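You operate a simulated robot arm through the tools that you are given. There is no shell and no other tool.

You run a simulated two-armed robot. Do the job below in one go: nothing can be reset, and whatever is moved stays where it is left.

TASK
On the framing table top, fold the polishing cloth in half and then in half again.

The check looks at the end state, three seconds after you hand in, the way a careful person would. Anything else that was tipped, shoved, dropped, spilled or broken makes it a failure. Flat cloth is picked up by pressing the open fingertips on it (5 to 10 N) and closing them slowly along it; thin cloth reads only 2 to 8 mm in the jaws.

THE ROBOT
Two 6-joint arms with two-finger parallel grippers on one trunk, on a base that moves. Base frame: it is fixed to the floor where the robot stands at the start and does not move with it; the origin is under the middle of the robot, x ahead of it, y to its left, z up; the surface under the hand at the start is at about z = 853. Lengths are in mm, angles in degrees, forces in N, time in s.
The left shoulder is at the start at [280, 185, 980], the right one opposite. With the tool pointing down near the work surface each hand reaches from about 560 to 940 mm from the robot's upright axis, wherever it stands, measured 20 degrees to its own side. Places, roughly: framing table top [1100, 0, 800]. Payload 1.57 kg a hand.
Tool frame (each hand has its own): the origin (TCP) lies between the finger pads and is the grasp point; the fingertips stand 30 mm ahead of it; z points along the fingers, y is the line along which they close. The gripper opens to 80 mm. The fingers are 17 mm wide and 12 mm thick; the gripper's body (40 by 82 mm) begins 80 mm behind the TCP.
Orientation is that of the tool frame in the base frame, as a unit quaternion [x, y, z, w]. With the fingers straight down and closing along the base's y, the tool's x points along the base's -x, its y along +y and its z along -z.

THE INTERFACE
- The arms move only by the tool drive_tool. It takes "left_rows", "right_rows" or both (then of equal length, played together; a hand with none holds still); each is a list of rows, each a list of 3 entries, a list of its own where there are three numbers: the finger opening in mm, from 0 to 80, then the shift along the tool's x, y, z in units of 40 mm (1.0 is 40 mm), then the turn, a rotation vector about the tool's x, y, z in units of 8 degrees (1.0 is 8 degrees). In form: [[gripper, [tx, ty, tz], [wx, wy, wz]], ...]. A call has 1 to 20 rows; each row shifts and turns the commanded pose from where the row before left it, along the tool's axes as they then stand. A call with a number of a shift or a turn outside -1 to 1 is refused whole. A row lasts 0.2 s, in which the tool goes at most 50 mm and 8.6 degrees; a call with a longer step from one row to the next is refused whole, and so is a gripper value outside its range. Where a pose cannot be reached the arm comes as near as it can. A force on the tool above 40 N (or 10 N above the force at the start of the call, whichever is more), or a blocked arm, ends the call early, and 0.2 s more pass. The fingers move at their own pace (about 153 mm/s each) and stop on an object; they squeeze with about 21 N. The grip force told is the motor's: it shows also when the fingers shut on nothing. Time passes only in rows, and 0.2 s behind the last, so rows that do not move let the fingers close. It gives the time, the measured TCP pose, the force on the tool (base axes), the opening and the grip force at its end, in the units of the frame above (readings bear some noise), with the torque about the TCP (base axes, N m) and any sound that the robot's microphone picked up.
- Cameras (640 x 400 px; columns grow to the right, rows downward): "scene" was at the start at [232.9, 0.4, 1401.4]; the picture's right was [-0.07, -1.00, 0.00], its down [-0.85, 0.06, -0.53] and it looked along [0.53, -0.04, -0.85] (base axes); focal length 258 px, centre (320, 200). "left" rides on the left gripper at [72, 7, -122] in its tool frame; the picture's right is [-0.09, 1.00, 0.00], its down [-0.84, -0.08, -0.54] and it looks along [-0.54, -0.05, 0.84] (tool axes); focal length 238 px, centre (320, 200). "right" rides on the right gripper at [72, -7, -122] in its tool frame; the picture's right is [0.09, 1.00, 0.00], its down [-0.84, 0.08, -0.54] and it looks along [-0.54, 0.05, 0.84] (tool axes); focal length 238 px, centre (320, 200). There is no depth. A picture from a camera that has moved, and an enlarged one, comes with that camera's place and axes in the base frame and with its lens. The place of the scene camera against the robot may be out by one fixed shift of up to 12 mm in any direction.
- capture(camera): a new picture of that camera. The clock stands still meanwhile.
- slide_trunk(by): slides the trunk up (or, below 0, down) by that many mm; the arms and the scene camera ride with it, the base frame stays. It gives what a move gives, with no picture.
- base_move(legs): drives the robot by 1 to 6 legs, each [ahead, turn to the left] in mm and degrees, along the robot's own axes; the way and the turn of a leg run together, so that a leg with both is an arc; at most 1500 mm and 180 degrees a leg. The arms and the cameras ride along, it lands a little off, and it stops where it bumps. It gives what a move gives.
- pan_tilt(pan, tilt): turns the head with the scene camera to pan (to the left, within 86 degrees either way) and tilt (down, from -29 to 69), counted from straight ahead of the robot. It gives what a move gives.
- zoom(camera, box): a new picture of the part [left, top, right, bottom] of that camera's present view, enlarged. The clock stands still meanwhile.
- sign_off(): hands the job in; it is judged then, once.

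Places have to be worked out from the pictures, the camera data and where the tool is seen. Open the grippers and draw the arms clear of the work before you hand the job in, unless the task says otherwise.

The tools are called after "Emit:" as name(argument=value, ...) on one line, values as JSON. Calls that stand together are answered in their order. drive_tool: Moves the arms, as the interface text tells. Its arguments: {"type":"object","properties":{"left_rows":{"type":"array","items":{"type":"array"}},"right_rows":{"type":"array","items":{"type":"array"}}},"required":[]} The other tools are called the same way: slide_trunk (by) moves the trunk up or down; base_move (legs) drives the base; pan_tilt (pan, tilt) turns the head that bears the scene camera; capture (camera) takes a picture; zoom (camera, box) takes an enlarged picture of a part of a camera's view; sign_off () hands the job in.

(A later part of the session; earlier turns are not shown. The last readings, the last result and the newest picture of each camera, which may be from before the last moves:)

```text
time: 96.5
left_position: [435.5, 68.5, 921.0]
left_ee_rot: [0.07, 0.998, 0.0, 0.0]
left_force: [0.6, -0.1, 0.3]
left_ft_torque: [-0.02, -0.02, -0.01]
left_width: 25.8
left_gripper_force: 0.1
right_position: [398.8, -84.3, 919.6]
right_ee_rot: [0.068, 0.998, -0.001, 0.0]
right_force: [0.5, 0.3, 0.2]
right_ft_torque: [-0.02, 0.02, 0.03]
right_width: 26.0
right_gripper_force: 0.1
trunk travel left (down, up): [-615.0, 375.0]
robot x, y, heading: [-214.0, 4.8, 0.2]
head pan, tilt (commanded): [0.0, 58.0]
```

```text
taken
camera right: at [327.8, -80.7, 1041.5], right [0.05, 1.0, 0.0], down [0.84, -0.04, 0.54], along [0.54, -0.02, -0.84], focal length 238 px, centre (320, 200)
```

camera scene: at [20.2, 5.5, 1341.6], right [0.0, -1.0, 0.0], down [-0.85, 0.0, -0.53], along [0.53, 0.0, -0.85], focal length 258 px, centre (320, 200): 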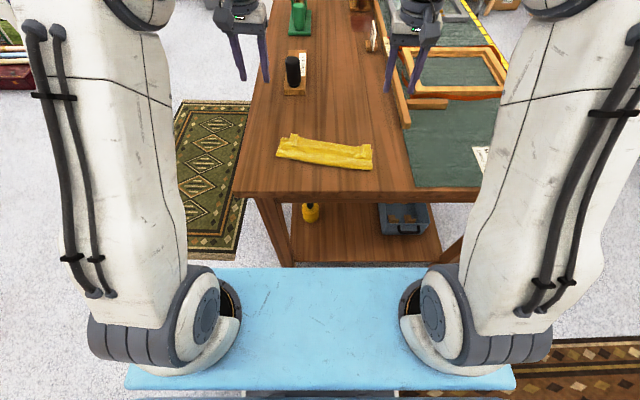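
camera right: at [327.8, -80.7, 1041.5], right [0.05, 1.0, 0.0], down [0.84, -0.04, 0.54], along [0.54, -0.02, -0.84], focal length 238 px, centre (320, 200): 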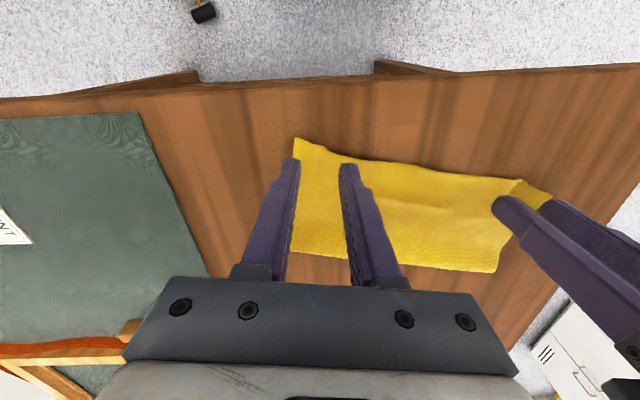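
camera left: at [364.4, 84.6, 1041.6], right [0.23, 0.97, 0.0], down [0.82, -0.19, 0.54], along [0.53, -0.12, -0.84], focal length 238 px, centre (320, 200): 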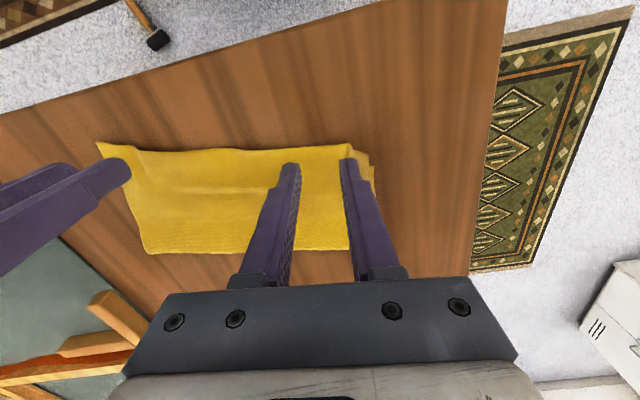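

Corners confirmed: top-left (435, 94), top-right (387, −103); overlaps ≈12 and 10 mm. I'll nudge the right 3 mm forward and lower both close to contact.

Emit:
drive_tool(left_rows=[[26, [0, 0, 0.45], [0, 0, 0]], [26, [0, 0, 0.4], [0, 0, 0]], [26, [0, 0, 0.1], [0, 0, 0]], [26, [0, 0, 0], [0, 0, 0]]], right_rows=[[26, [-0.075, 0, 0.45], [0, 0, 0]], [26, [0, 0, 0.38], [0, 0, 0]], [26, [0, 0, 0.1], [0, 0, 0]], [26, [0, 0, 0], [0, 0, 0]]])

Emit:
drive_tool(left_rows=[[26, [0, 0, 0.025], [0, 0, 0]], [26, [0, 0, 0], [0, 0, 0]], [26, [0, 0, 0], [0, 0, 0]]], right_rows=[[26, [0, 0, 0.025], [0, 0, 0]], [26, [0, 0, 0], [0, 0, 0]], [26, [0, 0, 0], [0, 0, 0]]])

Emit:
zoom(camera="left", box=[220, 80, 440, 217])

Emit:
zoom(camera="right", box=[220, 80, 440, 217])

```text
time: 97.5
left_position: [435.5, 69.5, 882.0]
left_ee_rot: [0.07, 0.998, 0.0, 0.0]
left_force: [-0.2, -0.9, -0.1]
left_ft_torque: [-0.03, -0.03, -0.01]
left_width: 26.0
left_gripper_force: 0.0
right_position: [402.4, -83.2, 881.2]
right_ee_rot: [0.069, 0.998, 0.0, 0.0]
right_force: [-0.2, -1.2, -0.1]
right_ft_torque: [0.0, -0.02, 0.0]
right_width: 26.1
right_gripper_force: 0.2
trunk travel left (down, up): [-615.0, 375.0]
robot x, y, heading: [-211.9, -1.2, 0.1]
head pan, tilt (commanded): [0.0, 58.0]
```

```text
time: 98.3
left_position: [435.9, 69.2, 880.4]
left_ee_rot: [0.07, 0.998, 0.0, 0.0]
left_force: [-0.4, -0.3, 7.1]
left_ft_torque: [-0.06, 0.0, -0.03]
left_width: 25.8
left_gripper_force: 0.8
right_position: [402.2, -83.5, 880.4]
right_ee_rot: [0.07, 0.998, 0.001, 0.0]
right_force: [0.0, -1.0, 5.0]
right_ft_torque: [-0.01, -0.01, 0.02]
right_width: 26.0
right_gripper_force: 0.0
trunk travel left (down, up): [-615.0, 375.0]
robot x, y, heading: [-210.0, 2.3, -0.0]
head pan, tilt (commanded): [0.0, 58.0]
```

```text
2.91 times, centred on (330, 148) of left
camera zoom: at [364.4, 85.1, 1002.6], right [0.23, 0.97, 0.0], down [0.82, -0.19, 0.54], along [0.53, -0.12, -0.84], focal length 693 px, centre (291, 350)
```

zoom: 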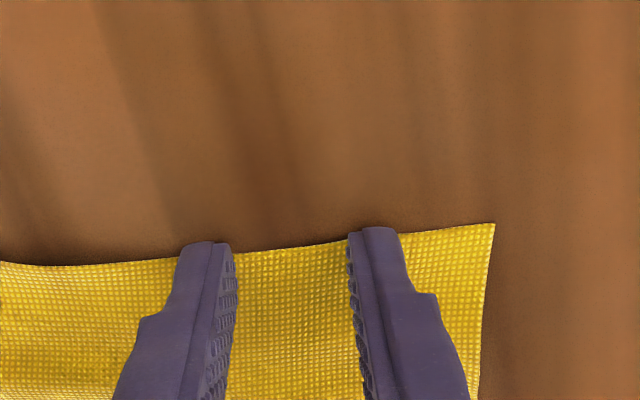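

```text
2.91 times, centred on (330, 148) of right
camera zoom: at [330.8, -80.1, 1003.8], right [0.05, 1.0, 0.0], down [0.84, -0.04, 0.54], along [0.54, -0.02, -0.84], focal length 693 px, centre (291, 350)
```

zoom: 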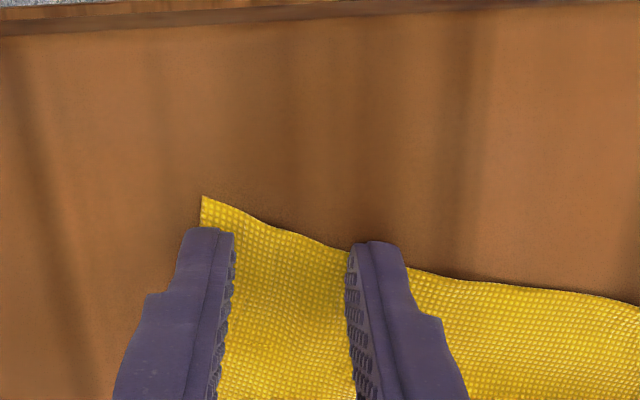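

Contact at 7 N and 5 N. Closing slowly on both corners.

Emit:
drive_tool(left_rows=[[24, [0, 0, 0], [0, 0, 0]], [22, [0, 0, 0], [0, 0, 0]], [20, [0, 0, 0], [0, 0, 0]], [18, [0, 0, 0], [0, 0, 0]], [16, [0, 0, 0], [0, 0, 0]], [14, [0, 0, 0], [0, 0, 0]]], right_rows=[[24, [0, 0, 0.004], [0, 0, 0]], [22, [0, 0, 0], [0, 0, 0]], [20, [0, 0, 0], [0, 0, 0]], [18, [0, 0, 0], [0, 0, 0]], [16, [0, 0, 0], [0, 0, 0]], [14, [0, 0, 0], [0, 0, 0]]])

Emit:
zoom(camera="left", box=[220, 80, 440, 217])

Emit:
zoom(camera="right", box=[220, 80, 440, 217])

```text
time: 99.7
left_position: [434.3, 69.7, 881.4]
left_ee_rot: [0.07, 0.998, 0.001, 0.0]
left_force: [-0.2, -0.8, 10.1]
left_ft_torque: [-0.06, -0.01, 0.03]
left_width: 14.3
left_gripper_force: 0.2
right_position: [402.6, -83.3, 881.3]
right_ee_rot: [0.07, 0.998, 0.0, 0.0]
right_force: [1.3, 1.1, 9.1]
right_ft_torque: [0.03, -0.07, 0.0]
right_width: 14.6
right_gripper_force: 0.5
trunk travel left (down, up): [-615.0, 375.0]
robot x, y, heading: [-215.8, -2.7, 0.1]
head pan, tilt (commanded): [0.0, 58.0]
```

```text
2.91 times, centred on (330, 148) of left
camera zoom: at [364.2, 85.2, 1002.5], right [0.23, 0.97, 0.0], down [0.82, -0.19, 0.54], along [0.53, -0.12, -0.84], focal length 693 px, centre (291, 350)
```

zoom: 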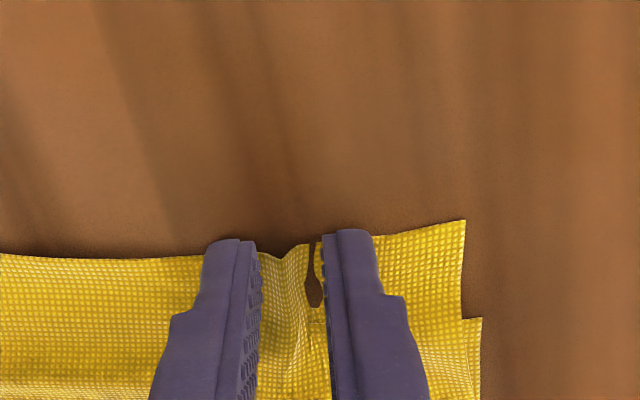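

```text
2.91 times, centred on (330, 148) of right
camera zoom: at [330.8, -79.8, 1003.7], right [0.05, 1.0, 0.0], down [0.84, -0.04, 0.54], along [0.54, -0.02, -0.84], focal length 693 px, centre (291, 350)
```

zoom: 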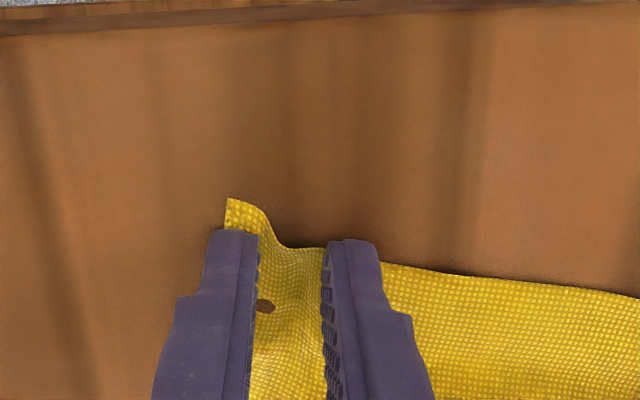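

Ridges are forming on both sides. Finishing the close.

Emit:
drive_tool(left_rows=[[12, [0, 0, 0], [0, 0, 0]], [10, [0, 0, 0], [0, 0, 0]], [8, [0, 0, 0], [0, 0, 0]], [6, [0, 0, 0], [0, 0, 0]], [4, [0, 0, 0], [0, 0, 0]], [2, [0, 0, 0], [0, 0, 0]], [0, [0, 0, 0], [0, 0, 0]], [0, [0, 0, 0], [0, 0, 0]]], right_rows=[[12, [0, 0, 0], [0, 0, 0]], [10, [0, 0, 0], [0, 0, 0]], [8, [0, 0, 0], [0, 0, 0]], [6, [0, 0, 0], [0, 0, 0]], [4, [0, 0, 0], [0, 0, 0]], [2, [0, 0, 0], [0, 0, 0]], [0, [0, 0, 0], [0, 0, 0]], [0, [0, 0, 0], [0, 0, 0]]])

Emit:
zoom(camera="left", box=[220, 80, 440, 217])

Emit:
zoom(camera="right", box=[220, 80, 440, 217])

```text
time: 101.5
left_position: [435.3, 69.0, 881.5]
left_ee_rot: [0.07, 0.998, 0.0, 0.001]
left_force: [-0.8, -3.5, 10.0]
left_ft_torque: [-0.05, -0.04, -0.03]
left_width: 2.0
left_gripper_force: 20.7
right_position: [402.4, -83.6, 882.6]
right_ee_rot: [0.069, 0.998, -0.001, -0.001]
right_force: [-0.5, 0.7, 11.1]
right_ft_torque: [0.02, -0.04, 0.01]
right_width: 0.2
right_gripper_force: 20.6
trunk travel left (down, up): [-615.0, 375.0]
robot x, y, heading: [-211.3, 2.9, 0.1]
head pan, tilt (commanded): [0.0, 58.0]
```

```text
2.91 times, centred on (330, 148) of left
camera zoom: at [364.1, 85.1, 1002.5], right [0.23, 0.97, 0.0], down [0.82, -0.19, 0.54], along [0.53, -0.12, -0.84], focal length 693 px, centre (291, 350)
```

zoom: 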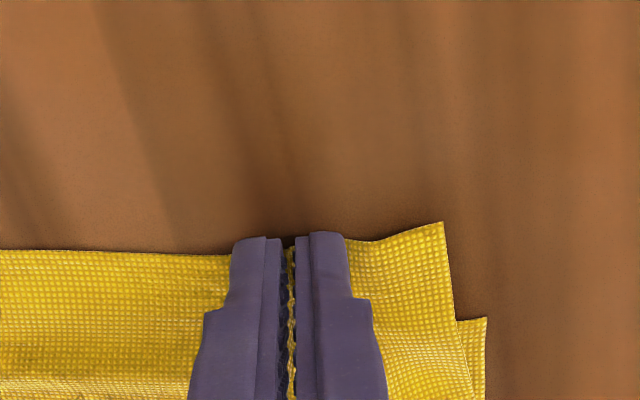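

```text
2.91 times, centred on (330, 148) of right
camera zoom: at [330.6, -79.9, 1003.7], right [0.05, 1.0, 0.0], down [0.84, -0.04, 0.54], along [0.54, -0.02, -0.84], focal length 693 px, centre (291, 350)
```

zoom: 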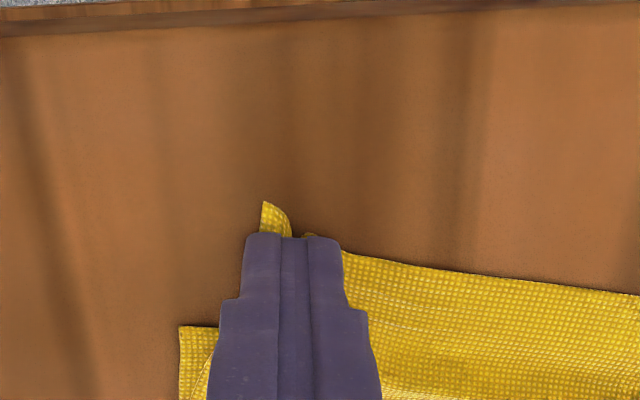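

Left holds (2.0 mm), right slipped (0.2 mm). I'll reopen the right under pressure, move it 6 mm deeper and 4 mm inward, and press again.

Emit:
drive_tool(right_rows=[[4, [0, 0, 0], [0, 0, 0]], [8, [0, 0, 0], [0, 0, 0]], [12, [0, 0, 0], [0, 0, 0]], [16, [0, 0, 0], [0, 0, 0]], [20, [0, 0, 0], [0, 0, 0]], [24, [0, 0, 0], [0, 0, 0]], [28, [0, 0, 0], [0, 0, 0]], [28, [0, 0, -0.15], [0, 0, 0]], [28, [-0.15, 0.1, 0], [0, 0, 0]], [28, [0, 0, 0.1], [0, 0, 0]], [28, [0, 0, 0], [0, 0, 0]]])

Emit:
zoom(camera="right", box=[220, 80, 440, 217])

```text
time: 103.9
left_position: [434.5, 69.2, 881.4]
left_ee_rot: [0.07, 0.998, 0.0, -0.001]
left_force: [-2.1, -1.5, 15.2]
left_ft_torque: [-0.07, 0.0, 0.0]
left_width: 1.8
left_gripper_force: 21.4
right_position: [408.4, -82.1, 884.8]
right_ee_rot: [0.07, 0.998, -0.001, 0.0]
right_force: [-0.1, -0.6, -0.6]
right_ft_torque: [0.01, 0.04, -0.01]
right_width: 28.3
right_gripper_force: 0.1
trunk travel left (down, up): [-615.0, 375.0]
robot x, y, heading: [-213.3, -2.0, -0.0]
head pan, tilt (commanded): [0.0, 58.0]
```

```text
2.91 times, centred on (330, 148) of right
camera zoom: at [336.9, -76.9, 1005.7], right [0.05, 1.0, 0.0], down [0.84, -0.04, 0.54], along [0.54, -0.02, -0.84], focal length 693 px, centre (291, 350)
```

zoom: 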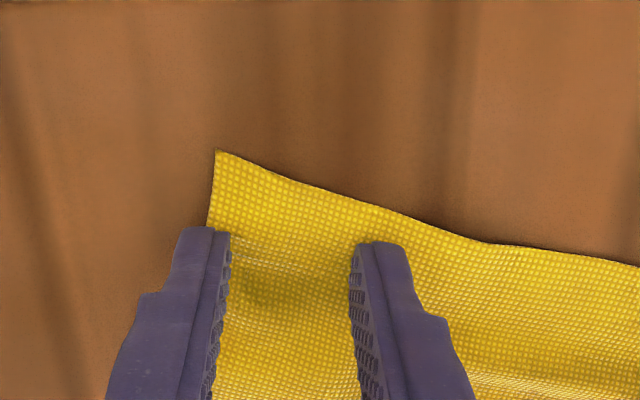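

Overlap is good now; I'll shift 5 mm further inward so both fingertips are on cloth, and press.

Emit:
drive_tool(right_rows=[[28, [0, 0.12, 0], [0, 0, 0]], [28, [0, 0, 0.05], [0, 0, 0]], [28, [0, 0, 0], [0, 0, 0]], [28, [0, 0, 0], [0, 0, 0]]])

Emit:
drive_tool(right_rows=[[28, [0, 0, 0.01], [0, 0, 0]], [28, [0, 0, 0], [0, 0, 0]], [28, [0, 0, 0], [0, 0, 0]]])

```text
time: 104.9
left_position: [435.0, 68.9, 880.8]
left_ee_rot: [0.071, 0.998, 0.001, 0.0]
left_force: [-2.3, -0.2, 14.7]
left_ft_torque: [-0.03, 0.0, -0.02]
left_width: 1.7
left_gripper_force: 21.0
right_position: [409.5, -76.2, 881.6]
right_ee_rot: [0.069, 0.998, 0.0, -0.001]
right_force: [0.4, -0.5, 2.1]
right_ft_torque: [0.03, 0.0, 0.01]
right_width: 27.9
right_gripper_force: 0.1
trunk travel left (down, up): [-615.0, 375.0]
robot x, y, heading: [-211.4, 0.2, 0.1]
head pan, tilt (commanded): [0.0, 58.0]
```

```text
time: 105.7
left_position: [434.0, 68.6, 880.9]
left_ee_rot: [0.07, 0.998, 0.001, 0.0]
left_force: [0.0, -0.7, 10.3]
left_ft_torque: [-0.01, -0.03, 0.03]
left_width: 1.8
left_gripper_force: 20.6
right_position: [409.6, -76.5, 881.0]
right_ee_rot: [0.07, 0.998, 0.001, 0.0]
right_force: [-1.4, -2.0, 11.4]
right_ft_torque: [-0.1, 0.04, -0.01]
right_width: 28.3
right_gripper_force: 0.0
trunk travel left (down, up): [-615.0, 375.0]
robot x, y, heading: [-216.0, -2.1, 0.1]
head pan, tilt (commanded): [0.0, 58.0]
```

Right presses at ≈10 N; closing slowly again.

Emit:
drive_tool(right_rows=[[26, [0, 0, 0], [0, 0, 0]], [24, [0, 0, 0], [0, 0, 0]], [22, [0, 0, 0], [0, 0, 0]], [20, [0, 0, 0], [0, 0, 0]], [18, [0, 0, 0], [0, 0, 0]], [16, [0, 0, 0], [0, 0, 0]], [14, [0, 0, 0], [0, 0, 0]], [12, [0, 0, 0], [0, 0, 0]], [10, [0, 0, 0], [0, 0, 0]]])

Emit:
zoom(camera="right", box=[220, 80, 440, 217])

```text
time: 107.7
left_position: [435.0, 68.2, 881.1]
left_ee_rot: [0.07, 0.998, 0.0, 0.001]
left_force: [-0.9, -2.6, 6.9]
left_ft_torque: [-0.1, -0.06, -0.03]
left_width: 1.9
left_gripper_force: 21.1
right_position: [409.5, -75.2, 882.2]
right_ee_rot: [0.07, 0.998, 0.001, 0.001]
right_force: [1.0, 2.4, 18.4]
right_ft_torque: [0.01, 0.04, 0.01]
right_width: 8.6
right_gripper_force: 0.1
trunk travel left (down, up): [-615.0, 375.0]
robot x, y, heading: [-213.0, 0.2, 0.2]
head pan, tilt (commanded): [0.0, 58.0]
```

```text
2.91 times, centred on (330, 148) of right
camera zoom: at [337.8, -72.1, 1003.6], right [0.05, 1.0, 0.0], down [0.84, -0.04, 0.54], along [0.54, -0.02, -0.84], focal length 693 px, centre (291, 350)
```

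zoom: 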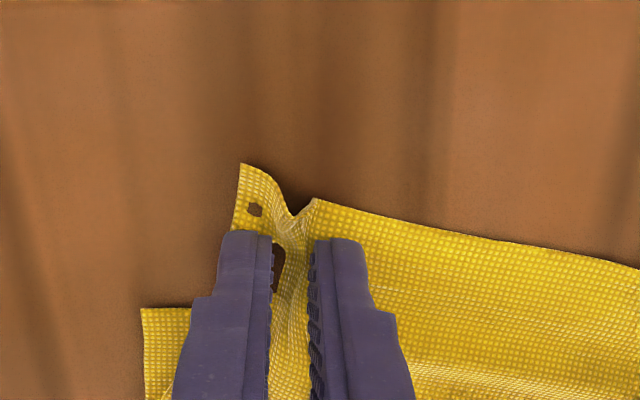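

Emit:
drive_tool(right_rows=[[8, [0, 0, -0.006], [0, 0, 0]], [6, [0, 0, 0], [0, 0, 0]], [4, [0, 0, 0], [0, 0, 0]], [2, [0, 0, 0], [0, 0, 0]], [0, [0, 0, 0], [0, 0, 0]], [0, [0, 0, 0], [0, 0, 0]]])

Emit:
zoom(camera="right", box=[220, 80, 440, 217])

```text
time: 109.1
left_position: [434.3, 69.7, 880.8]
left_ee_rot: [0.07, 0.998, 0.0, 0.0]
left_force: [0.0, -4.9, 8.1]
left_ft_torque: [-0.17, -0.02, -0.05]
left_width: 1.9
left_gripper_force: 21.2
right_position: [409.5, -76.0, 881.6]
right_ee_rot: [0.07, 0.998, 0.0, 0.0]
right_force: [1.6, 5.0, 13.5]
right_ft_torque: [0.12, 0.0, -0.04]
right_width: 2.3
right_gripper_force: 20.5
trunk travel left (down, up): [-615.0, 375.0]
robot x, y, heading: [-211.3, 0.3, 0.3]
head pan, tilt (commanded): [0.0, 58.0]
```

```text
2.91 times, centred on (330, 148) of right
camera zoom: at [337.7, -72.2, 1003.6], right [0.05, 1.0, 0.0], down [0.84, -0.04, 0.54], along [0.54, -0.02, -0.84], focal length 693 px, centre (291, 350)
```

zoom: 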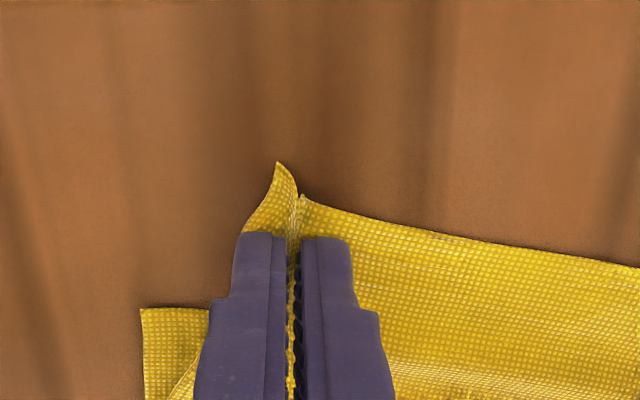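

Both corners are held (1.9 / 2.3 mm). I'll lift the flap along the 45° line to about 85/75 mm height and check.

Emit:
drive_tool(left_rows=[[0, [-0.2, 0, -0.4], [0, 0, 0]], [0, [-0.3, 0.033, -0.31], [0, 0, 0]], [0, [-0.32, 0.033, -0.3], [0, 0, 0]], [0, [-0.32, 0.033, -0.3], [0, 0, 0]], [0, [-0.32, 0.033, -0.3], [0, 0, 0]], [0, [-0.32, 0.033, -0.3], [0, 0, 0]], [0, [-0.33, 0.033, -0.27], [0, 0, 0]], [0, [0, 0, 0], [0, 0, 0]]], right_rows=[[0, [-0.17, 0, -0.36], [0, 0, 0]], [0, [-0.28, -0.01, -0.27], [0, 0, 0]], [0, [-0.29, -0.01, -0.26], [0, 0, 0]], [0, [-0.29, -0.01, -0.26], [0, 0, 0]], [0, [-0.29, -0.01, -0.26], [0, 0, 0]], [0, [-0.29, -0.01, -0.26], [0, 0, 0]], [0, [-0.29, -0.01, -0.25], [0, 0, 0]], [0, [0, 0, 0], [0, 0, 0]]])

Emit:
capture(camera="left")

Emit:
capture(camera="right")

Emit:
zoom(camera="scene", box=[245, 80, 395, 174])

```text
time: 110.9
left_position: [518.7, 63.5, 967.7]
left_ee_rot: [0.07, 0.998, -0.003, -0.001]
left_force: [-8.5, -25.2, -2.4]
left_ft_torque: [-0.82, 0.3, -0.18]
left_width: 2.2
left_gripper_force: 21.2
right_position: [485.0, -87.9, 957.8]
right_ee_rot: [0.071, 0.997, 0.003, 0.001]
right_force: [8.3, 27.1, 2.7]
right_ft_torque: [0.83, -0.27, -0.16]
right_width: 2.2
right_gripper_force: 21.1
trunk travel left (down, up): [-615.0, 375.0]
robot x, y, heading: [-212.3, 0.7, -0.0]
head pan, tilt (commanded): [0.0, 58.0]
```

```text
taken
camera left: at [449.1, 79.6, 1089.2], right [0.23, 0.97, -0.01], down [0.82, -0.19, 0.54], along [0.53, -0.13, -0.84], focal length 238 px, centre (320, 200)
```

left: 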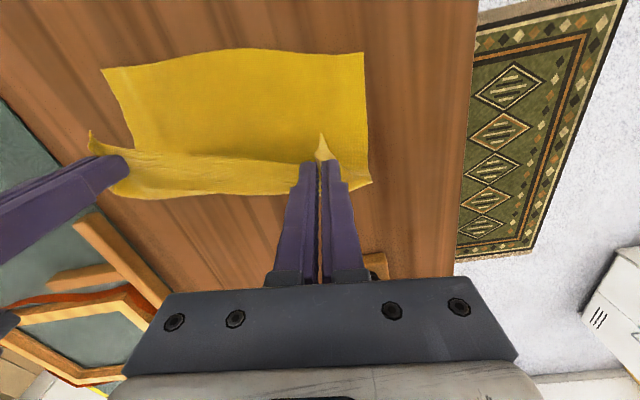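

```text
taken
camera right: at [413.1, -84.3, 1080.2], right [0.05, 1.0, 0.01], down [0.84, -0.04, 0.54], along [0.54, -0.02, -0.84], focal length 238 px, centre (320, 200)
```

right: 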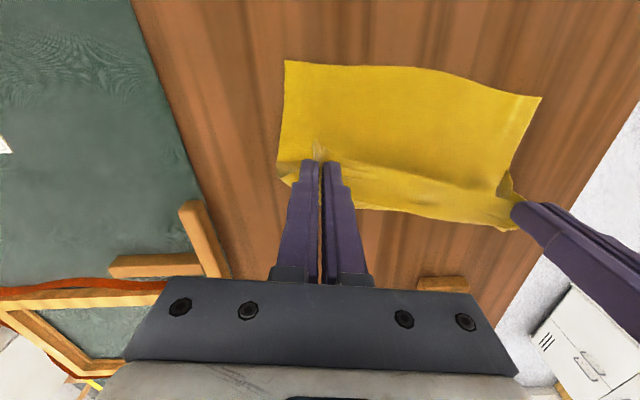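

```text
4.26 times, centred on (320, 127) of scene
camera zoom: at [20.5, 5.5, 1341.5], right [0.0, -1.0, 0.0], down [-0.85, 0.0, -0.53], along [0.53, 0.0, -0.85], focal length 1098 px, centre (320, 511)
```

zoom: 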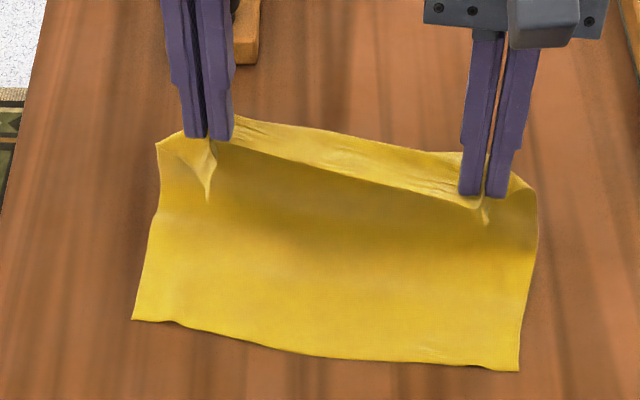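

The cloth is taut between the hands (≈26 N), so I'll bring them 4–5 mm closer each, then go forward to the apex to roll the crease outward.

Emit:
drive_tool(left_rows=[[0, [0, -0.12, 0], [0, 0, 0]], [0, [-0.27, 0, -0.07], [0, 0, 0]], [0, [-0.3, 0, -0.07], [0, 0, 0]], [0, [-0.3, 0, -0.07], [0, 0, 0]], [0, [-0.3, 0, -0.07], [0, 0, 0]], [0, [0, 0, 0], [0, 0, 0]]], right_rows=[[0, [0, 0.12, 0], [0, 0, 0]], [0, [-0.27, 0, -0.07], [0, 0, 0]], [0, [-0.3, 0, -0.07], [0, 0, 0]], [0, [-0.3, 0, -0.07], [0, 0, 0]], [0, [-0.3, 0, -0.07], [0, 0, 0]], [0, [0, 0, 0], [0, 0, 0]]])

Emit:
capture(camera="left")

Emit:
zoom(camera="scene", box=[245, 80, 395, 174])

```text
time: 112.3
left_position: [565.4, 53.9, 979.5]
left_ee_rot: [0.07, 0.998, 0.0, 0.0]
left_force: [-3.1, -11.7, -0.9]
left_ft_torque: [-0.37, 0.14, -0.08]
left_width: 1.5
left_gripper_force: 21.1
right_position: [531.4, -89.5, 967.7]
right_ee_rot: [0.069, 0.998, 0.0, 0.0]
right_force: [3.8, 10.7, 0.1]
right_ft_torque: [0.37, -0.11, -0.08]
right_width: 1.9
right_gripper_force: 20.9
trunk travel left (down, up): [-615.0, 375.0]
robot x, y, heading: [-214.1, -0.7, -0.1]
head pan, tilt (commanded): [0.0, 58.0]
```

```text
taken
camera left: at [495.1, 70.4, 1101.0], right [0.23, 0.97, 0.0], down [0.82, -0.19, 0.54], along [0.53, -0.12, -0.84], focal length 238 px, centre (320, 200)
```

left: 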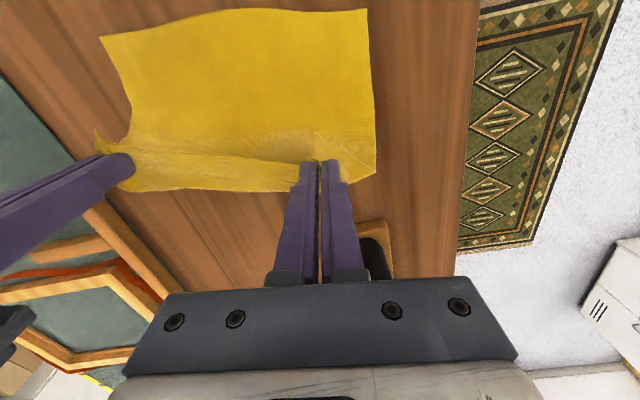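

```text
4.26 times, centred on (320, 127) of scene
camera zoom: at [20.5, 5.5, 1341.5], right [0.0, -1.0, 0.0], down [-0.85, 0.0, -0.53], along [0.53, 0.0, -0.85], focal length 1098 px, centre (320, 511)
```

zoom: 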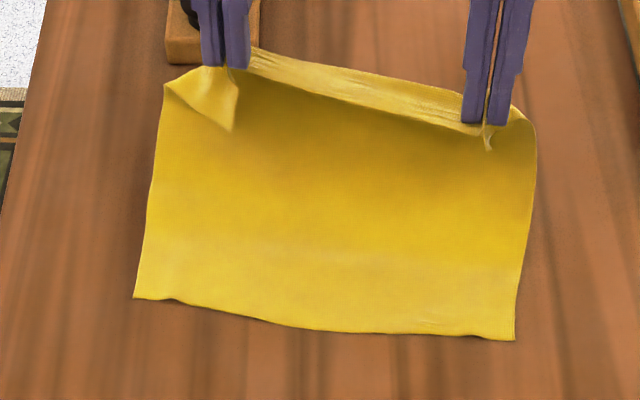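

The whole cloth slid about 20 mm forward but stays intact; the lower edge is now at (474, 111)–(440, −112). Now I lower along the 45° line so the flap edge comes down onto that lower edge.

Emit:
drive_tool(left_rows=[[0, [0.275, 0, 0.28], [0, 0, 0]], [0, [0.275, 0, 0.28], [0, 0, 0]], [0, [0.275, 0, 0.28], [0, 0, 0]], [0, [0.275, 0, 0.28], [0, 0, 0]], [0, [0.275, 0, 0.28], [0, 0, 0]], [0, [0.275, 0, 0.28], [0, 0, 0]], [0, [0, 0, 0], [0, 0, 0]]], right_rows=[[0, [0.205, 0, 0.243], [0, 0, 0]], [0, [0.205, 0, 0.243], [0, 0, 0]], [0, [0.205, 0, 0.243], [0, 0, 0]], [0, [0.205, 0, 0.243], [0, 0, 0]], [0, [0.205, 0, 0.243], [0, 0, 0]], [0, [0.205, 0, 0.243], [0, 0, 0]], [0, [0, 0, 0], [0, 0, 0]]])

Emit:
capture(camera="left")

Emit:
capture(camera="right")

Emit:
zoom(camera="scene", box=[245, 80, 395, 174])

```text
time: 113.9
left_position: [500.8, 62.6, 911.6]
left_ee_rot: [0.07, 0.998, 0.001, 0.0]
left_force: [-1.2, -4.8, -0.1]
left_ft_torque: [-0.15, 0.03, -0.04]
left_width: 1.5
left_gripper_force: 21.4
right_position: [482.6, -83.2, 910.1]
right_ee_rot: [0.07, 0.998, 0.0, 0.0]
right_force: [0.3, 4.1, 0.0]
right_ft_torque: [0.13, -0.03, -0.01]
right_width: 1.8
right_gripper_force: 21.0
trunk travel left (down, up): [-615.0, 375.0]
robot x, y, heading: [-214.2, 5.6, 0.2]
head pan, tilt (commanded): [0.0, 58.0]
```

```text
taken
camera left: at [429.3, 78.9, 1033.5], right [0.23, 0.97, 0.0], down [0.82, -0.19, 0.54], along [0.53, -0.12, -0.84], focal length 238 px, centre (320, 200)
```

left: 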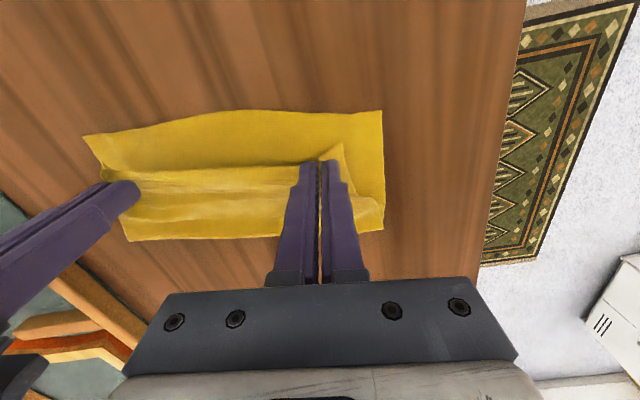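

```text
taken
camera right: at [411.2, -80.0, 1032.2], right [0.05, 1.0, 0.0], down [0.84, -0.04, 0.54], along [0.54, -0.03, -0.84], focal length 238 px, centre (320, 200)
```

right: 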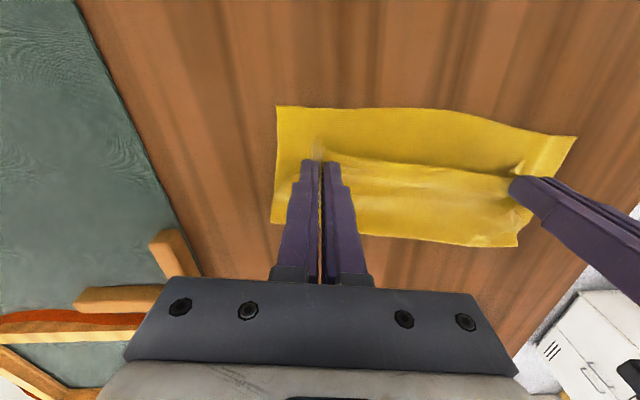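

```text
4.26 times, centred on (320, 127) of scene
camera zoom: at [20.5, 5.5, 1341.5], right [0.0, -1.0, 0.0], down [-0.85, 0.0, -0.53], along [0.53, 0.0, -0.85], focal length 1098 px, centre (320, 511)
```

zoom: 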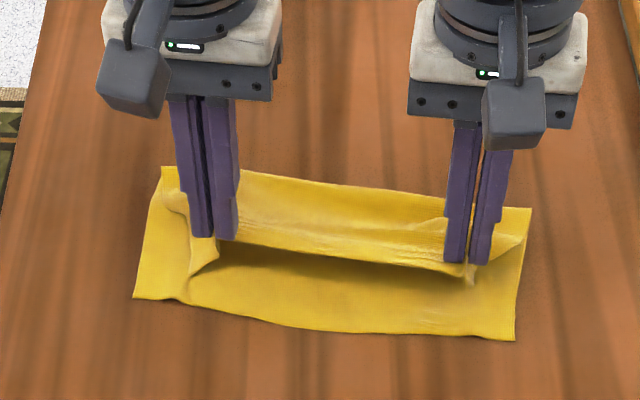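

The crease now sits at the middle (depth ≈111 / 101 mm) and the flap edge hovers just above its target. I'll bring it down the last 20 mm while moving back 23 mm (left) and 15 mm (right).

Emit:
drive_tool(left_rows=[[0, [0.19, 0, 0.175], [0, 0, 0]], [0, [0.19, 0, 0.175], [0, 0, 0]], [0, [0.19, 0, 0.175], [0, 0, 0]], [0, [0, 0, 0], [0, 0, 0]]], right_rows=[[0, [0.127, 0, 0.167], [0, 0, 0]], [0, [0.127, 0, 0.167], [0, 0, 0]], [0, [0.127, 0, 0.167], [0, 0, 0]], [0, [0, 0, 0], [0, 0, 0]]])

Emit:
zoom(camera="left", box=[180, 80, 420, 230])

Emit:
zoom(camera="right", box=[220, 80, 460, 230])

Emit:
zoom(camera="scene", box=[245, 80, 395, 174])

```text
time: 114.9
left_position: [476.5, 66.6, 890.1]
left_ee_rot: [0.069, 0.998, 0.0, 0.001]
left_force: [-0.1, -4.4, 0.0]
left_ft_torque: [-0.16, 0.0, -0.01]
left_width: 1.7
left_gripper_force: 20.4
right_position: [467.8, -82.2, 890.5]
right_ee_rot: [0.07, 0.998, 0.0, 0.0]
right_force: [0.9, 5.1, 0.5]
right_ft_torque: [0.17, -0.02, -0.03]
right_width: 1.7
right_gripper_force: 20.6
trunk travel left (down, up): [-615.0, 375.0]
robot x, y, heading: [-215.8, 1.6, 0.2]
head pan, tilt (commanded): [0.0, 58.0]
```

```text
2.67 times, centred on (300, 155) of left
camera zoom: at [406.6, 82.7, 1012.4], right [0.23, 0.97, 0.0], down [0.82, -0.19, 0.54], along [0.53, -0.12, -0.84], focal length 636 px, centre (373, 320)
```

zoom: 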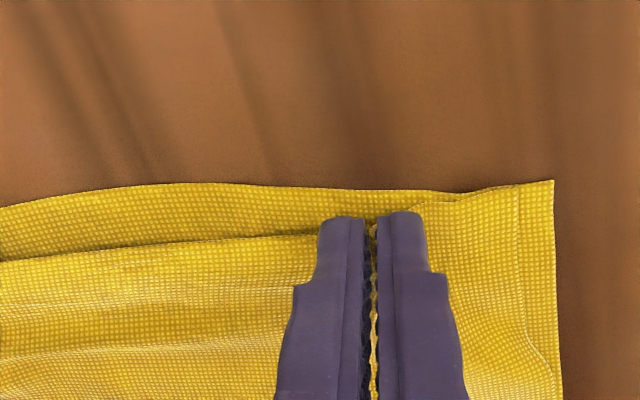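

```text
2.67 times, centred on (340, 155) of right
camera zoom: at [396.2, -77.9, 1012.6], right [0.05, 1.0, 0.0], down [0.84, -0.04, 0.54], along [0.54, -0.02, -0.84], focal length 636 px, centre (267, 320)
```

zoom: 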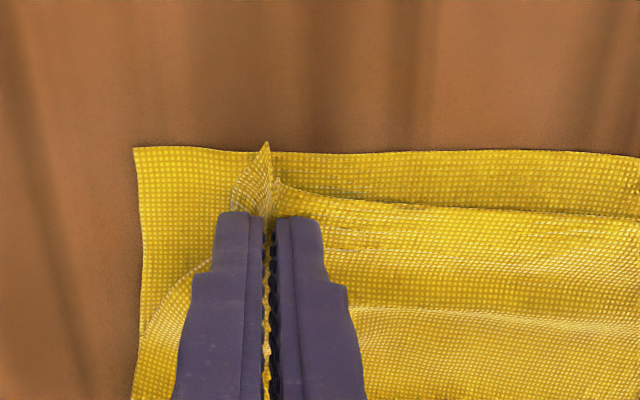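

```text
4.26 times, centred on (320, 127) of scene
camera zoom: at [20.5, 5.5, 1341.5], right [0.0, -1.0, 0.0], down [-0.85, 0.0, -0.53], along [0.53, 0.0, -0.85], focal length 1098 px, centre (320, 511)
```

zoom: 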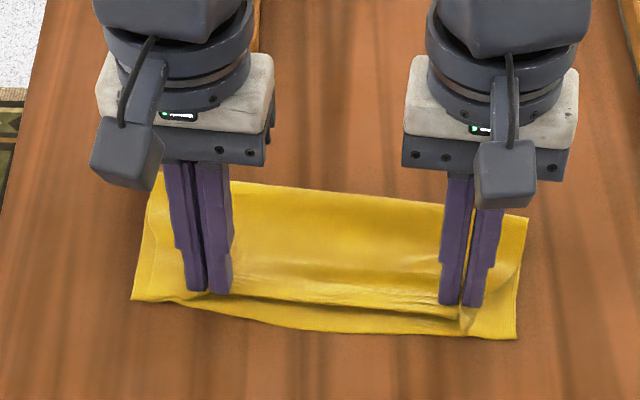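

Very close: corners nearly match, the middle of the flap edge is ~12 mm short. I'll draw both hands 6 mm further back, then lower to light contact.

Emit:
drive_tool(left_rows=[[0, [0.15, 0, 0.03], [0, 0, 0]], [0, [0, 0, 0.02], [0, 0, 0]], [0, [0, 0, 0], [0, 0, 0]]], right_rows=[[0, [0.15, 0, 0.03], [0, 0, 0]], [0, [0, 0, 0.02], [0, 0, 0]], [0, [0, 0, 0], [0, 0, 0]]])

Emit:
drive_tool(left_rows=[[0, [0, 0, 0.04], [0, 0, 0]], [0, [0, 0, 0], [0, 0, 0]], [0, [0, 0, 0], [0, 0, 0]]], right_rows=[[0, [0, 0, 0.04], [0, 0, 0]], [0, [0, 0, 0], [0, 0, 0]], [0, [0, 0, 0], [0, 0, 0]]])

Emit:
drive_tool(left_rows=[[0, [0, 0, 0.03], [0, 0, 0]], [0, [0, 0, 0], [0, 0, 0]], [0, [0, 0, 0], [0, 0, 0]]], right_rows=[[0, [0, 0, 0.03], [0, 0, 0]], [0, [0, 0, 0], [0, 0, 0]], [0, [0, 0, 0], [0, 0, 0]]])

```text
time: 115.7
left_position: [471.6, 67.6, 889.6]
left_ee_rot: [0.069, 0.998, 0.0, -0.001]
left_force: [-0.7, -4.5, -0.3]
left_ft_torque: [-0.19, 0.0, -0.04]
left_width: 1.6
left_gripper_force: 21.2
right_position: [461.3, -81.3, 889.0]
right_ee_rot: [0.069, 0.998, -0.001, 0.001]
right_force: [0.9, 4.4, -0.4]
right_ft_torque: [0.14, -0.03, -0.04]
right_width: 1.8
right_gripper_force: 21.0
trunk travel left (down, up): [-615.0, 375.0]
robot x, y, heading: [-215.6, 1.1, 0.2]
head pan, tilt (commanded): [0.0, 58.0]
```

```text
time: 116.5
left_position: [471.8, 67.3, 888.0]
left_ee_rot: [0.07, 0.998, 0.0, 0.0]
left_force: [-1.1, -5.7, 0.8]
left_ft_torque: [-0.16, 0.02, -0.04]
left_width: 2.0
left_gripper_force: 21.3
right_position: [463.1, -82.0, 886.0]
right_ee_rot: [0.069, 0.998, 0.0, 0.0]
right_force: [0.7, 5.1, 0.4]
right_ft_torque: [0.14, -0.02, -0.05]
right_width: 2.0
right_gripper_force: 21.1
trunk travel left (down, up): [-615.0, 375.0]
robot x, y, heading: [-212.4, -1.0, 0.1]
head pan, tilt (commanded): [0.0, 58.0]
```

```text
time: 117.3
left_position: [472.0, 66.4, 884.9]
left_ee_rot: [0.069, 0.998, 0.0, 0.0]
left_force: [-0.9, -5.0, -0.5]
left_ft_torque: [-0.17, 0.05, -0.03]
left_width: 1.9
left_gripper_force: 20.9
right_position: [462.5, -80.9, 885.7]
right_ee_rot: [0.07, 0.998, 0.0, 0.0]
right_force: [0.3, 4.9, 0.5]
right_ft_torque: [0.12, -0.01, -0.04]
right_width: 2.0
right_gripper_force: 20.7
trunk travel left (down, up): [-615.0, 375.0]
robot x, y, heading: [-212.3, -0.2, 0.2]
head pan, tilt (commanded): [0.0, 58.0]
```

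No contact yet; lowering ~2 mm more.

Emit:
drive_tool(left_rows=[[0, [0, 0, 0.05], [0, 0, 0]], [0, [0, 0, 0], [0, 0, 0]], [0, [0, 0, 0], [0, 0, 0]]], right_rows=[[0, [0, 0, 0.05], [0, 0, 0]], [0, [0, 0, 0], [0, 0, 0]], [0, [0, 0, 0], [0, 0, 0]]])

Emit:
drive_tool(left_rows=[[0, [0, 0, 0.02], [0, 0, 0]], [0, [0, 0, 0], [0, 0, 0]], [0, [0, 0, 0], [0, 0, 0]]], right_rows=[[0, [0, 0, 0.02], [0, 0, 0]], [0, [0, 0, 0], [0, 0, 0]], [0, [0, 0, 0], [0, 0, 0]]])

```text
time: 118.1
left_position: [471.1, 67.0, 884.1]
left_ee_rot: [0.069, 0.998, 0.0, 0.0]
left_force: [-1.4, -4.4, 0.4]
left_ft_torque: [-0.14, 0.03, -0.02]
left_width: 2.3
left_gripper_force: 20.6
right_position: [462.0, -80.5, 882.9]
right_ee_rot: [0.07, 0.998, 0.0, 0.0]
right_force: [0.3, 4.4, -0.3]
right_ft_torque: [0.16, -0.04, 0.0]
right_width: 2.1
right_gripper_force: 21.0
trunk travel left (down, up): [-615.0, 375.0]
robot x, y, heading: [-207.8, 1.3, 0.1]
head pan, tilt (commanded): [0.0, 58.0]
```

```text
time: 118.9
left_position: [470.8, 67.2, 883.7]
left_ee_rot: [0.07, 0.998, 0.0, 0.0]
left_force: [0.1, -5.1, 0.1]
left_ft_torque: [-0.15, 0.02, -0.01]
left_width: 2.0
left_gripper_force: 20.9
right_position: [461.8, -80.9, 882.1]
right_ee_rot: [0.071, 0.997, -0.001, 0.0]
right_force: [0.4, 5.6, 0.7]
right_ft_torque: [0.15, -0.01, -0.04]
right_width: 1.8
right_gripper_force: 21.1
trunk travel left (down, up): [-615.0, 375.0]
robot x, y, heading: [-213.5, -0.9, 0.2]
head pan, tilt (commanded): [0.0, 58.0]
```

Still just above; another 0.8 mm with settling.

Emit:
drive_tool(left_rows=[[0, [0, 0, 0.025], [0, 0, 0]], [0, [0, 0, 0], [0, 0, 0]], [0, [0, 0, 0], [0, 0, 0]]], right_rows=[[0, [0, 0, 0.015], [0, 0, 0]], [0, [0, 0, 0], [0, 0, 0]], [0, [0, 0, 0], [0, 0, 0]]])

Emit:
drive_tool(left_rows=[[0, [0, 0, 0.015], [0, 0, 0]], [0, [0, 0, 0], [0, 0, 0]], [0, [0, 0, 0], [0, 0, 0]]], right_rows=[[0, [0, 0, 0.015], [0, 0, 0]], [0, [0, 0, 0], [0, 0, 0]], [0, [0, 0, 0], [0, 0, 0]]])

```text
time: 119.7
left_position: [471.6, 67.8, 882.5]
left_ee_rot: [0.07, 0.998, -0.001, 0.001]
left_force: [-0.5, -4.9, 0.9]
left_ft_torque: [-0.15, 0.03, -0.05]
left_width: 2.0
left_gripper_force: 20.5
right_position: [462.0, -80.9, 882.7]
right_ee_rot: [0.07, 0.998, 0.001, 0.0]
right_force: [0.9, 4.6, 1.4]
right_ft_torque: [0.13, -0.03, 0.0]
right_width: 2.2
right_gripper_force: 21.4
trunk travel left (down, up): [-615.0, 375.0]
robot x, y, heading: [-211.8, -3.2, 0.1]
head pan, tilt (commanded): [0.0, 58.0]
```

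```text
time: 120.5
left_position: [472.5, 68.0, 882.2]
left_ee_rot: [0.07, 0.998, 0.0, 0.0]
left_force: [-0.8, -4.6, 0.9]
left_ft_torque: [-0.17, 0.04, -0.03]
left_width: 1.8
left_gripper_force: 20.4
right_position: [462.5, -81.5, 881.9]
right_ee_rot: [0.07, 0.998, 0.0, 0.0]
right_force: [3.7, 3.8, 5.5]
right_ft_torque: [0.11, -0.04, 0.0]
right_width: 2.1
right_gripper_force: 21.2
trunk travel left (down, up): [-615.0, 375.0]
robot x, y, heading: [-213.4, 3.3, -0.2]
head pan, tilt (commanded): [0.0, 58.0]
```

Right touches at 5.5 N; I'll press the left 0.6 mm more, then open both slowly so the fingers spread the edge outward.

Emit:
drive_tool(left_rows=[[0, [0, 0, 0.018], [0, 0, 0]], [0, [0, 0, 0], [0, 0, 0]], [3, [0, 0, 0], [0, 0, 0]], [6, [0, 0, 0], [0, 0, 0]], [9, [0, 0, 0], [0, 0, 0]], [12, [0, 0, 0], [0, 0, 0]], [15, [0, 0, 0], [0, 0, 0]], [18, [0, 0, 0], [0, 0, 0]]], right_rows=[[0, [0, 0, 0], [0, 0, 0]], [0, [0, 0, 0], [0, 0, 0]], [3, [0, 0, 0], [0, 0, 0]], [6, [0, 0, 0], [0, 0, 0]], [9, [0, 0, 0], [0, 0, 0]], [12, [0, 0, 0], [0, 0, 0]], [15, [0, 0, 0], [0, 0, 0]], [18, [0, 0, 0], [0, 0, 0]]])

Emit:
zoom(camera="left", box=[180, 80, 420, 230])

Emit:
zoom(camera="right", box=[220, 80, 460, 230])

```text
time: 122.3
left_position: [472.6, 68.2, 880.7]
left_ee_rot: [0.07, 0.998, 0.0, 0.0]
left_force: [0.0, -0.5, 10.6]
left_ft_torque: [0.0, -0.01, 0.02]
left_width: 14.6
left_gripper_force: 0.1
right_position: [462.1, -81.2, 879.9]
right_ee_rot: [0.07, 0.998, 0.0, 0.0]
right_force: [-0.5, -0.2, 6.5]
right_ft_torque: [0.02, 0.06, -0.01]
right_width: 16.2
right_gripper_force: 0.2
trunk travel left (down, up): [-615.0, 375.0]
robot x, y, heading: [-212.9, 0.8, 0.2]
head pan, tilt (commanded): [0.0, 58.0]
```

```text
2.67 times, centred on (300, 155) of left
camera zoom: at [401.0, 83.5, 1003.0], right [0.23, 0.97, 0.0], down [0.82, -0.19, 0.54], along [0.53, -0.12, -0.84], focal length 636 px, centre (373, 320)
```

zoom: 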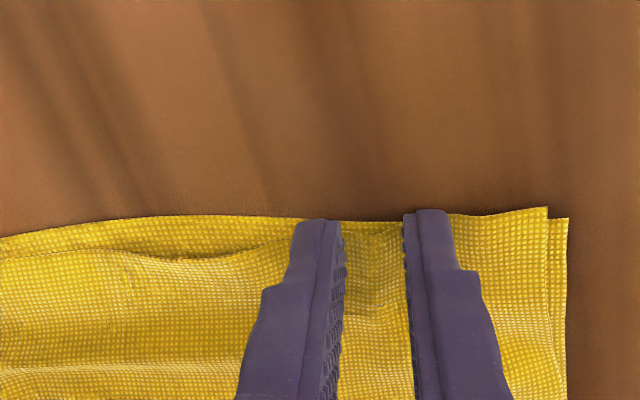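

```text
2.67 times, centred on (340, 155) of right
camera zoom: at [389.7, -77.0, 1004.3], right [0.05, 1.0, 0.0], down [0.84, -0.04, 0.54], along [0.54, -0.02, -0.84], focal length 636 px, centre (267, 320)
```

zoom: 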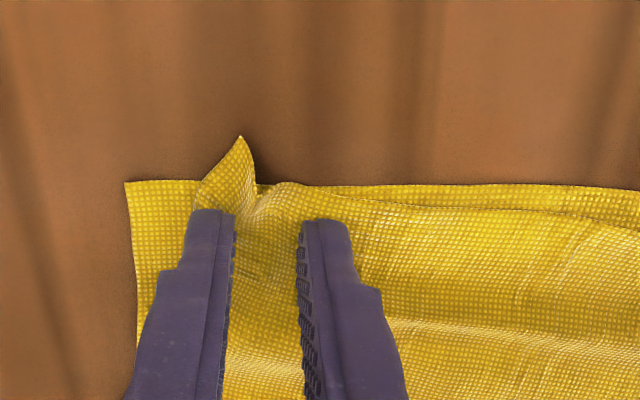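

Left corner now lines up within a few mm. I'll continue opening, both to 36, to spread the right corner further out.

Emit:
drive_tool(left_rows=[[20, [0, 0, 0], [0, 0, 0]], [23, [0, 0, 0], [0, 0, 0]], [26, [0, 0, 0], [0, 0, 0]], [29, [0, 0, 0], [0, 0, 0]], [32, [0, 0, 0], [0, 0, 0]], [32, [0, 0, 0], [0, 0, 0]], [32, [0, 0, 0], [0, 0, 0]]], right_rows=[[21, [0, 0, 0], [0, 0, 0]], [25, [0, 0, 0], [0, 0, 0]], [29, [0, 0, 0], [0, 0, 0]], [33, [0, 0, 0], [0, 0, 0]], [37, [0, 0, 0], [0, 0, 0]], [41, [0, 0, 0], [0, 0, 0]], [45, [0, 0, 0], [0, 0, 0]]])

Emit:
zoom(camera="left", box=[180, 80, 420, 230])

Emit:
zoom(camera="right", box=[220, 80, 460, 230])

```text
time: 123.9
left_position: [472.6, 67.1, 880.7]
left_ee_rot: [0.07, 0.998, -0.001, 0.0]
left_force: [-0.6, 0.4, 12.6]
left_ft_torque: [0.04, -0.06, 0.04]
left_width: 24.9
left_gripper_force: 0.1
right_position: [461.2, -80.7, 883.2]
right_ee_rot: [0.071, 0.998, 0.0, 0.0]
right_force: [-0.1, 1.6, 6.0]
right_ft_torque: [0.0, 0.03, 0.02]
right_width: 42.0
right_gripper_force: 0.1
trunk travel left (down, up): [-615.0, 375.0]
robot x, y, heading: [-210.3, -1.2, -0.0]
head pan, tilt (commanded): [0.0, 58.0]
```

```text
2.67 times, centred on (300, 155) of left
camera zoom: at [400.9, 83.5, 1002.9], right [0.23, 0.97, 0.0], down [0.82, -0.19, 0.54], along [0.53, -0.12, -0.84], focal length 636 px, centre (373, 320)
```

zoom: 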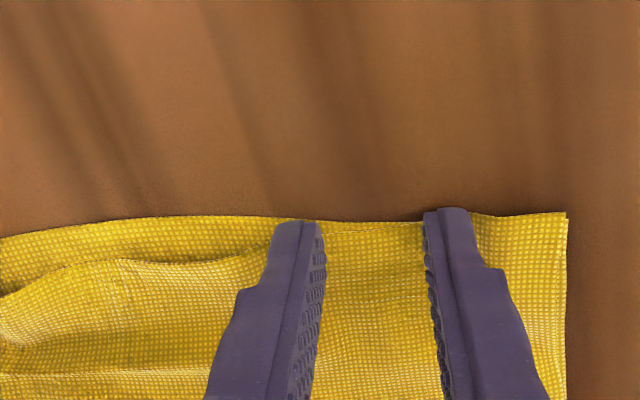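

```text
2.67 times, centred on (340, 155) of right
camera zoom: at [389.7, -77.0, 1004.3], right [0.05, 1.0, 0.0], down [0.84, -0.04, 0.54], along [0.54, -0.02, -0.84], focal length 636 px, centre (267, 320)
```

zoom: 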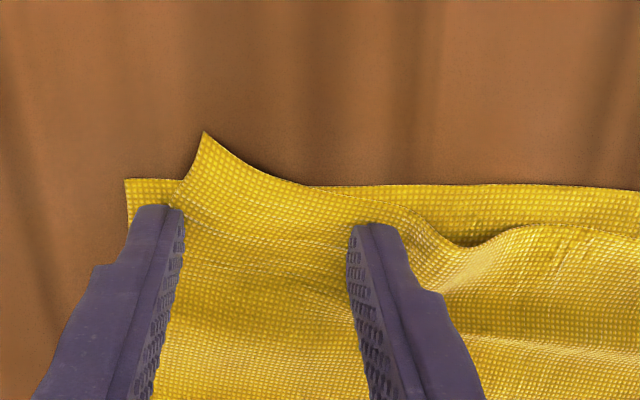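

The left corner is matched exactly; the right corner is spread but extends ≈13 mm past the edge. I'll lift both hands and view the overall result.

Emit:
drive_tool(left_rows=[[32, [0, 0, -0.2], [0, 0, 0]], [32, [0, 0, -0.7], [0, 0, 0]], [32, [0, 0.3, -0.9], [0, 0, 0]], [32, [0, 0.7, -0.6], [0, 0, 0]], [32, [0, 0.7, 0], [0, 0, 0]], [32, [0, 0.7, 0], [0, 0, 0]]], right_rows=[[45, [0, 0, -0.2], [0, 0, 0]], [45, [0, 0, -0.7], [0, 0, 0]], [45, [0, -0.3, -0.9], [0, 0, 0]], [45, [0, -0.7, -0.6], [0, 0, 0]], [45, [0, -0.7, 0], [0, 0, 0]], [45, [0, -0.7, 0], [0, 0, 0]]])

Emit:
zoom(camera="scene", box=[245, 80, 395, 174])

Emit:
capture(camera="left")

Emit:
capture(camera="right")

```text
time: 125.3
left_position: [484.4, 162.4, 976.9]
left_ee_rot: [0.07, 0.998, 0.0, 0.0]
left_force: [0.0, -0.1, 0.6]
left_ft_torque: [-0.02, 0.01, -0.01]
left_width: 32.0
left_gripper_force: 0.1
right_position: [448.7, -177.1, 977.2]
right_ee_rot: [0.069, 0.998, 0.0, 0.0]
right_force: [-0.5, -0.5, -0.6]
right_ft_torque: [-0.01, -0.01, 0.01]
right_width: 45.0
right_gripper_force: 0.1
trunk travel left (down, up): [-615.0, 375.0]
robot x, y, heading: [-216.0, -1.7, 0.1]
head pan, tilt (commanded): [0.0, 58.0]
```

```text
4.26 times, centred on (320, 127) of scene
camera zoom: at [20.4, 5.5, 1341.5], right [0.0, -1.0, 0.0], down [-0.85, 0.0, -0.53], along [0.53, 0.0, -0.85], focal length 1098 px, centre (320, 511)
```

zoom: 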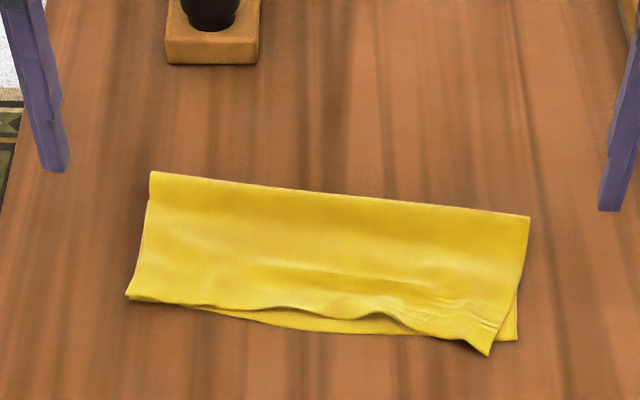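

```text
taken
camera left: at [414.2, 178.8, 1098.8], right [0.23, 0.97, 0.0], down [0.82, -0.19, 0.54], along [0.53, -0.12, -0.84], focal length 238 px, centre (320, 200)
```

left: 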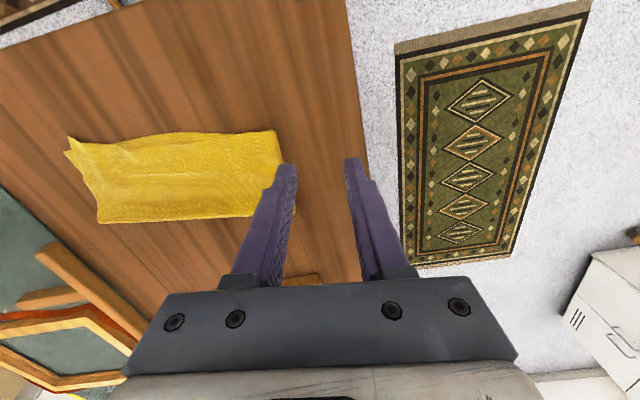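

```text
taken
camera right: at [377.4, -172.6, 1099.5], right [0.05, 1.0, 0.0], down [0.84, -0.04, 0.54], along [0.54, -0.02, -0.84], focal length 238 px, centre (320, 200)
```

right: 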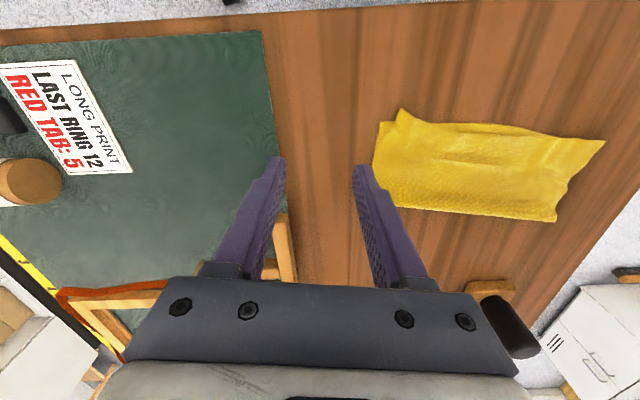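

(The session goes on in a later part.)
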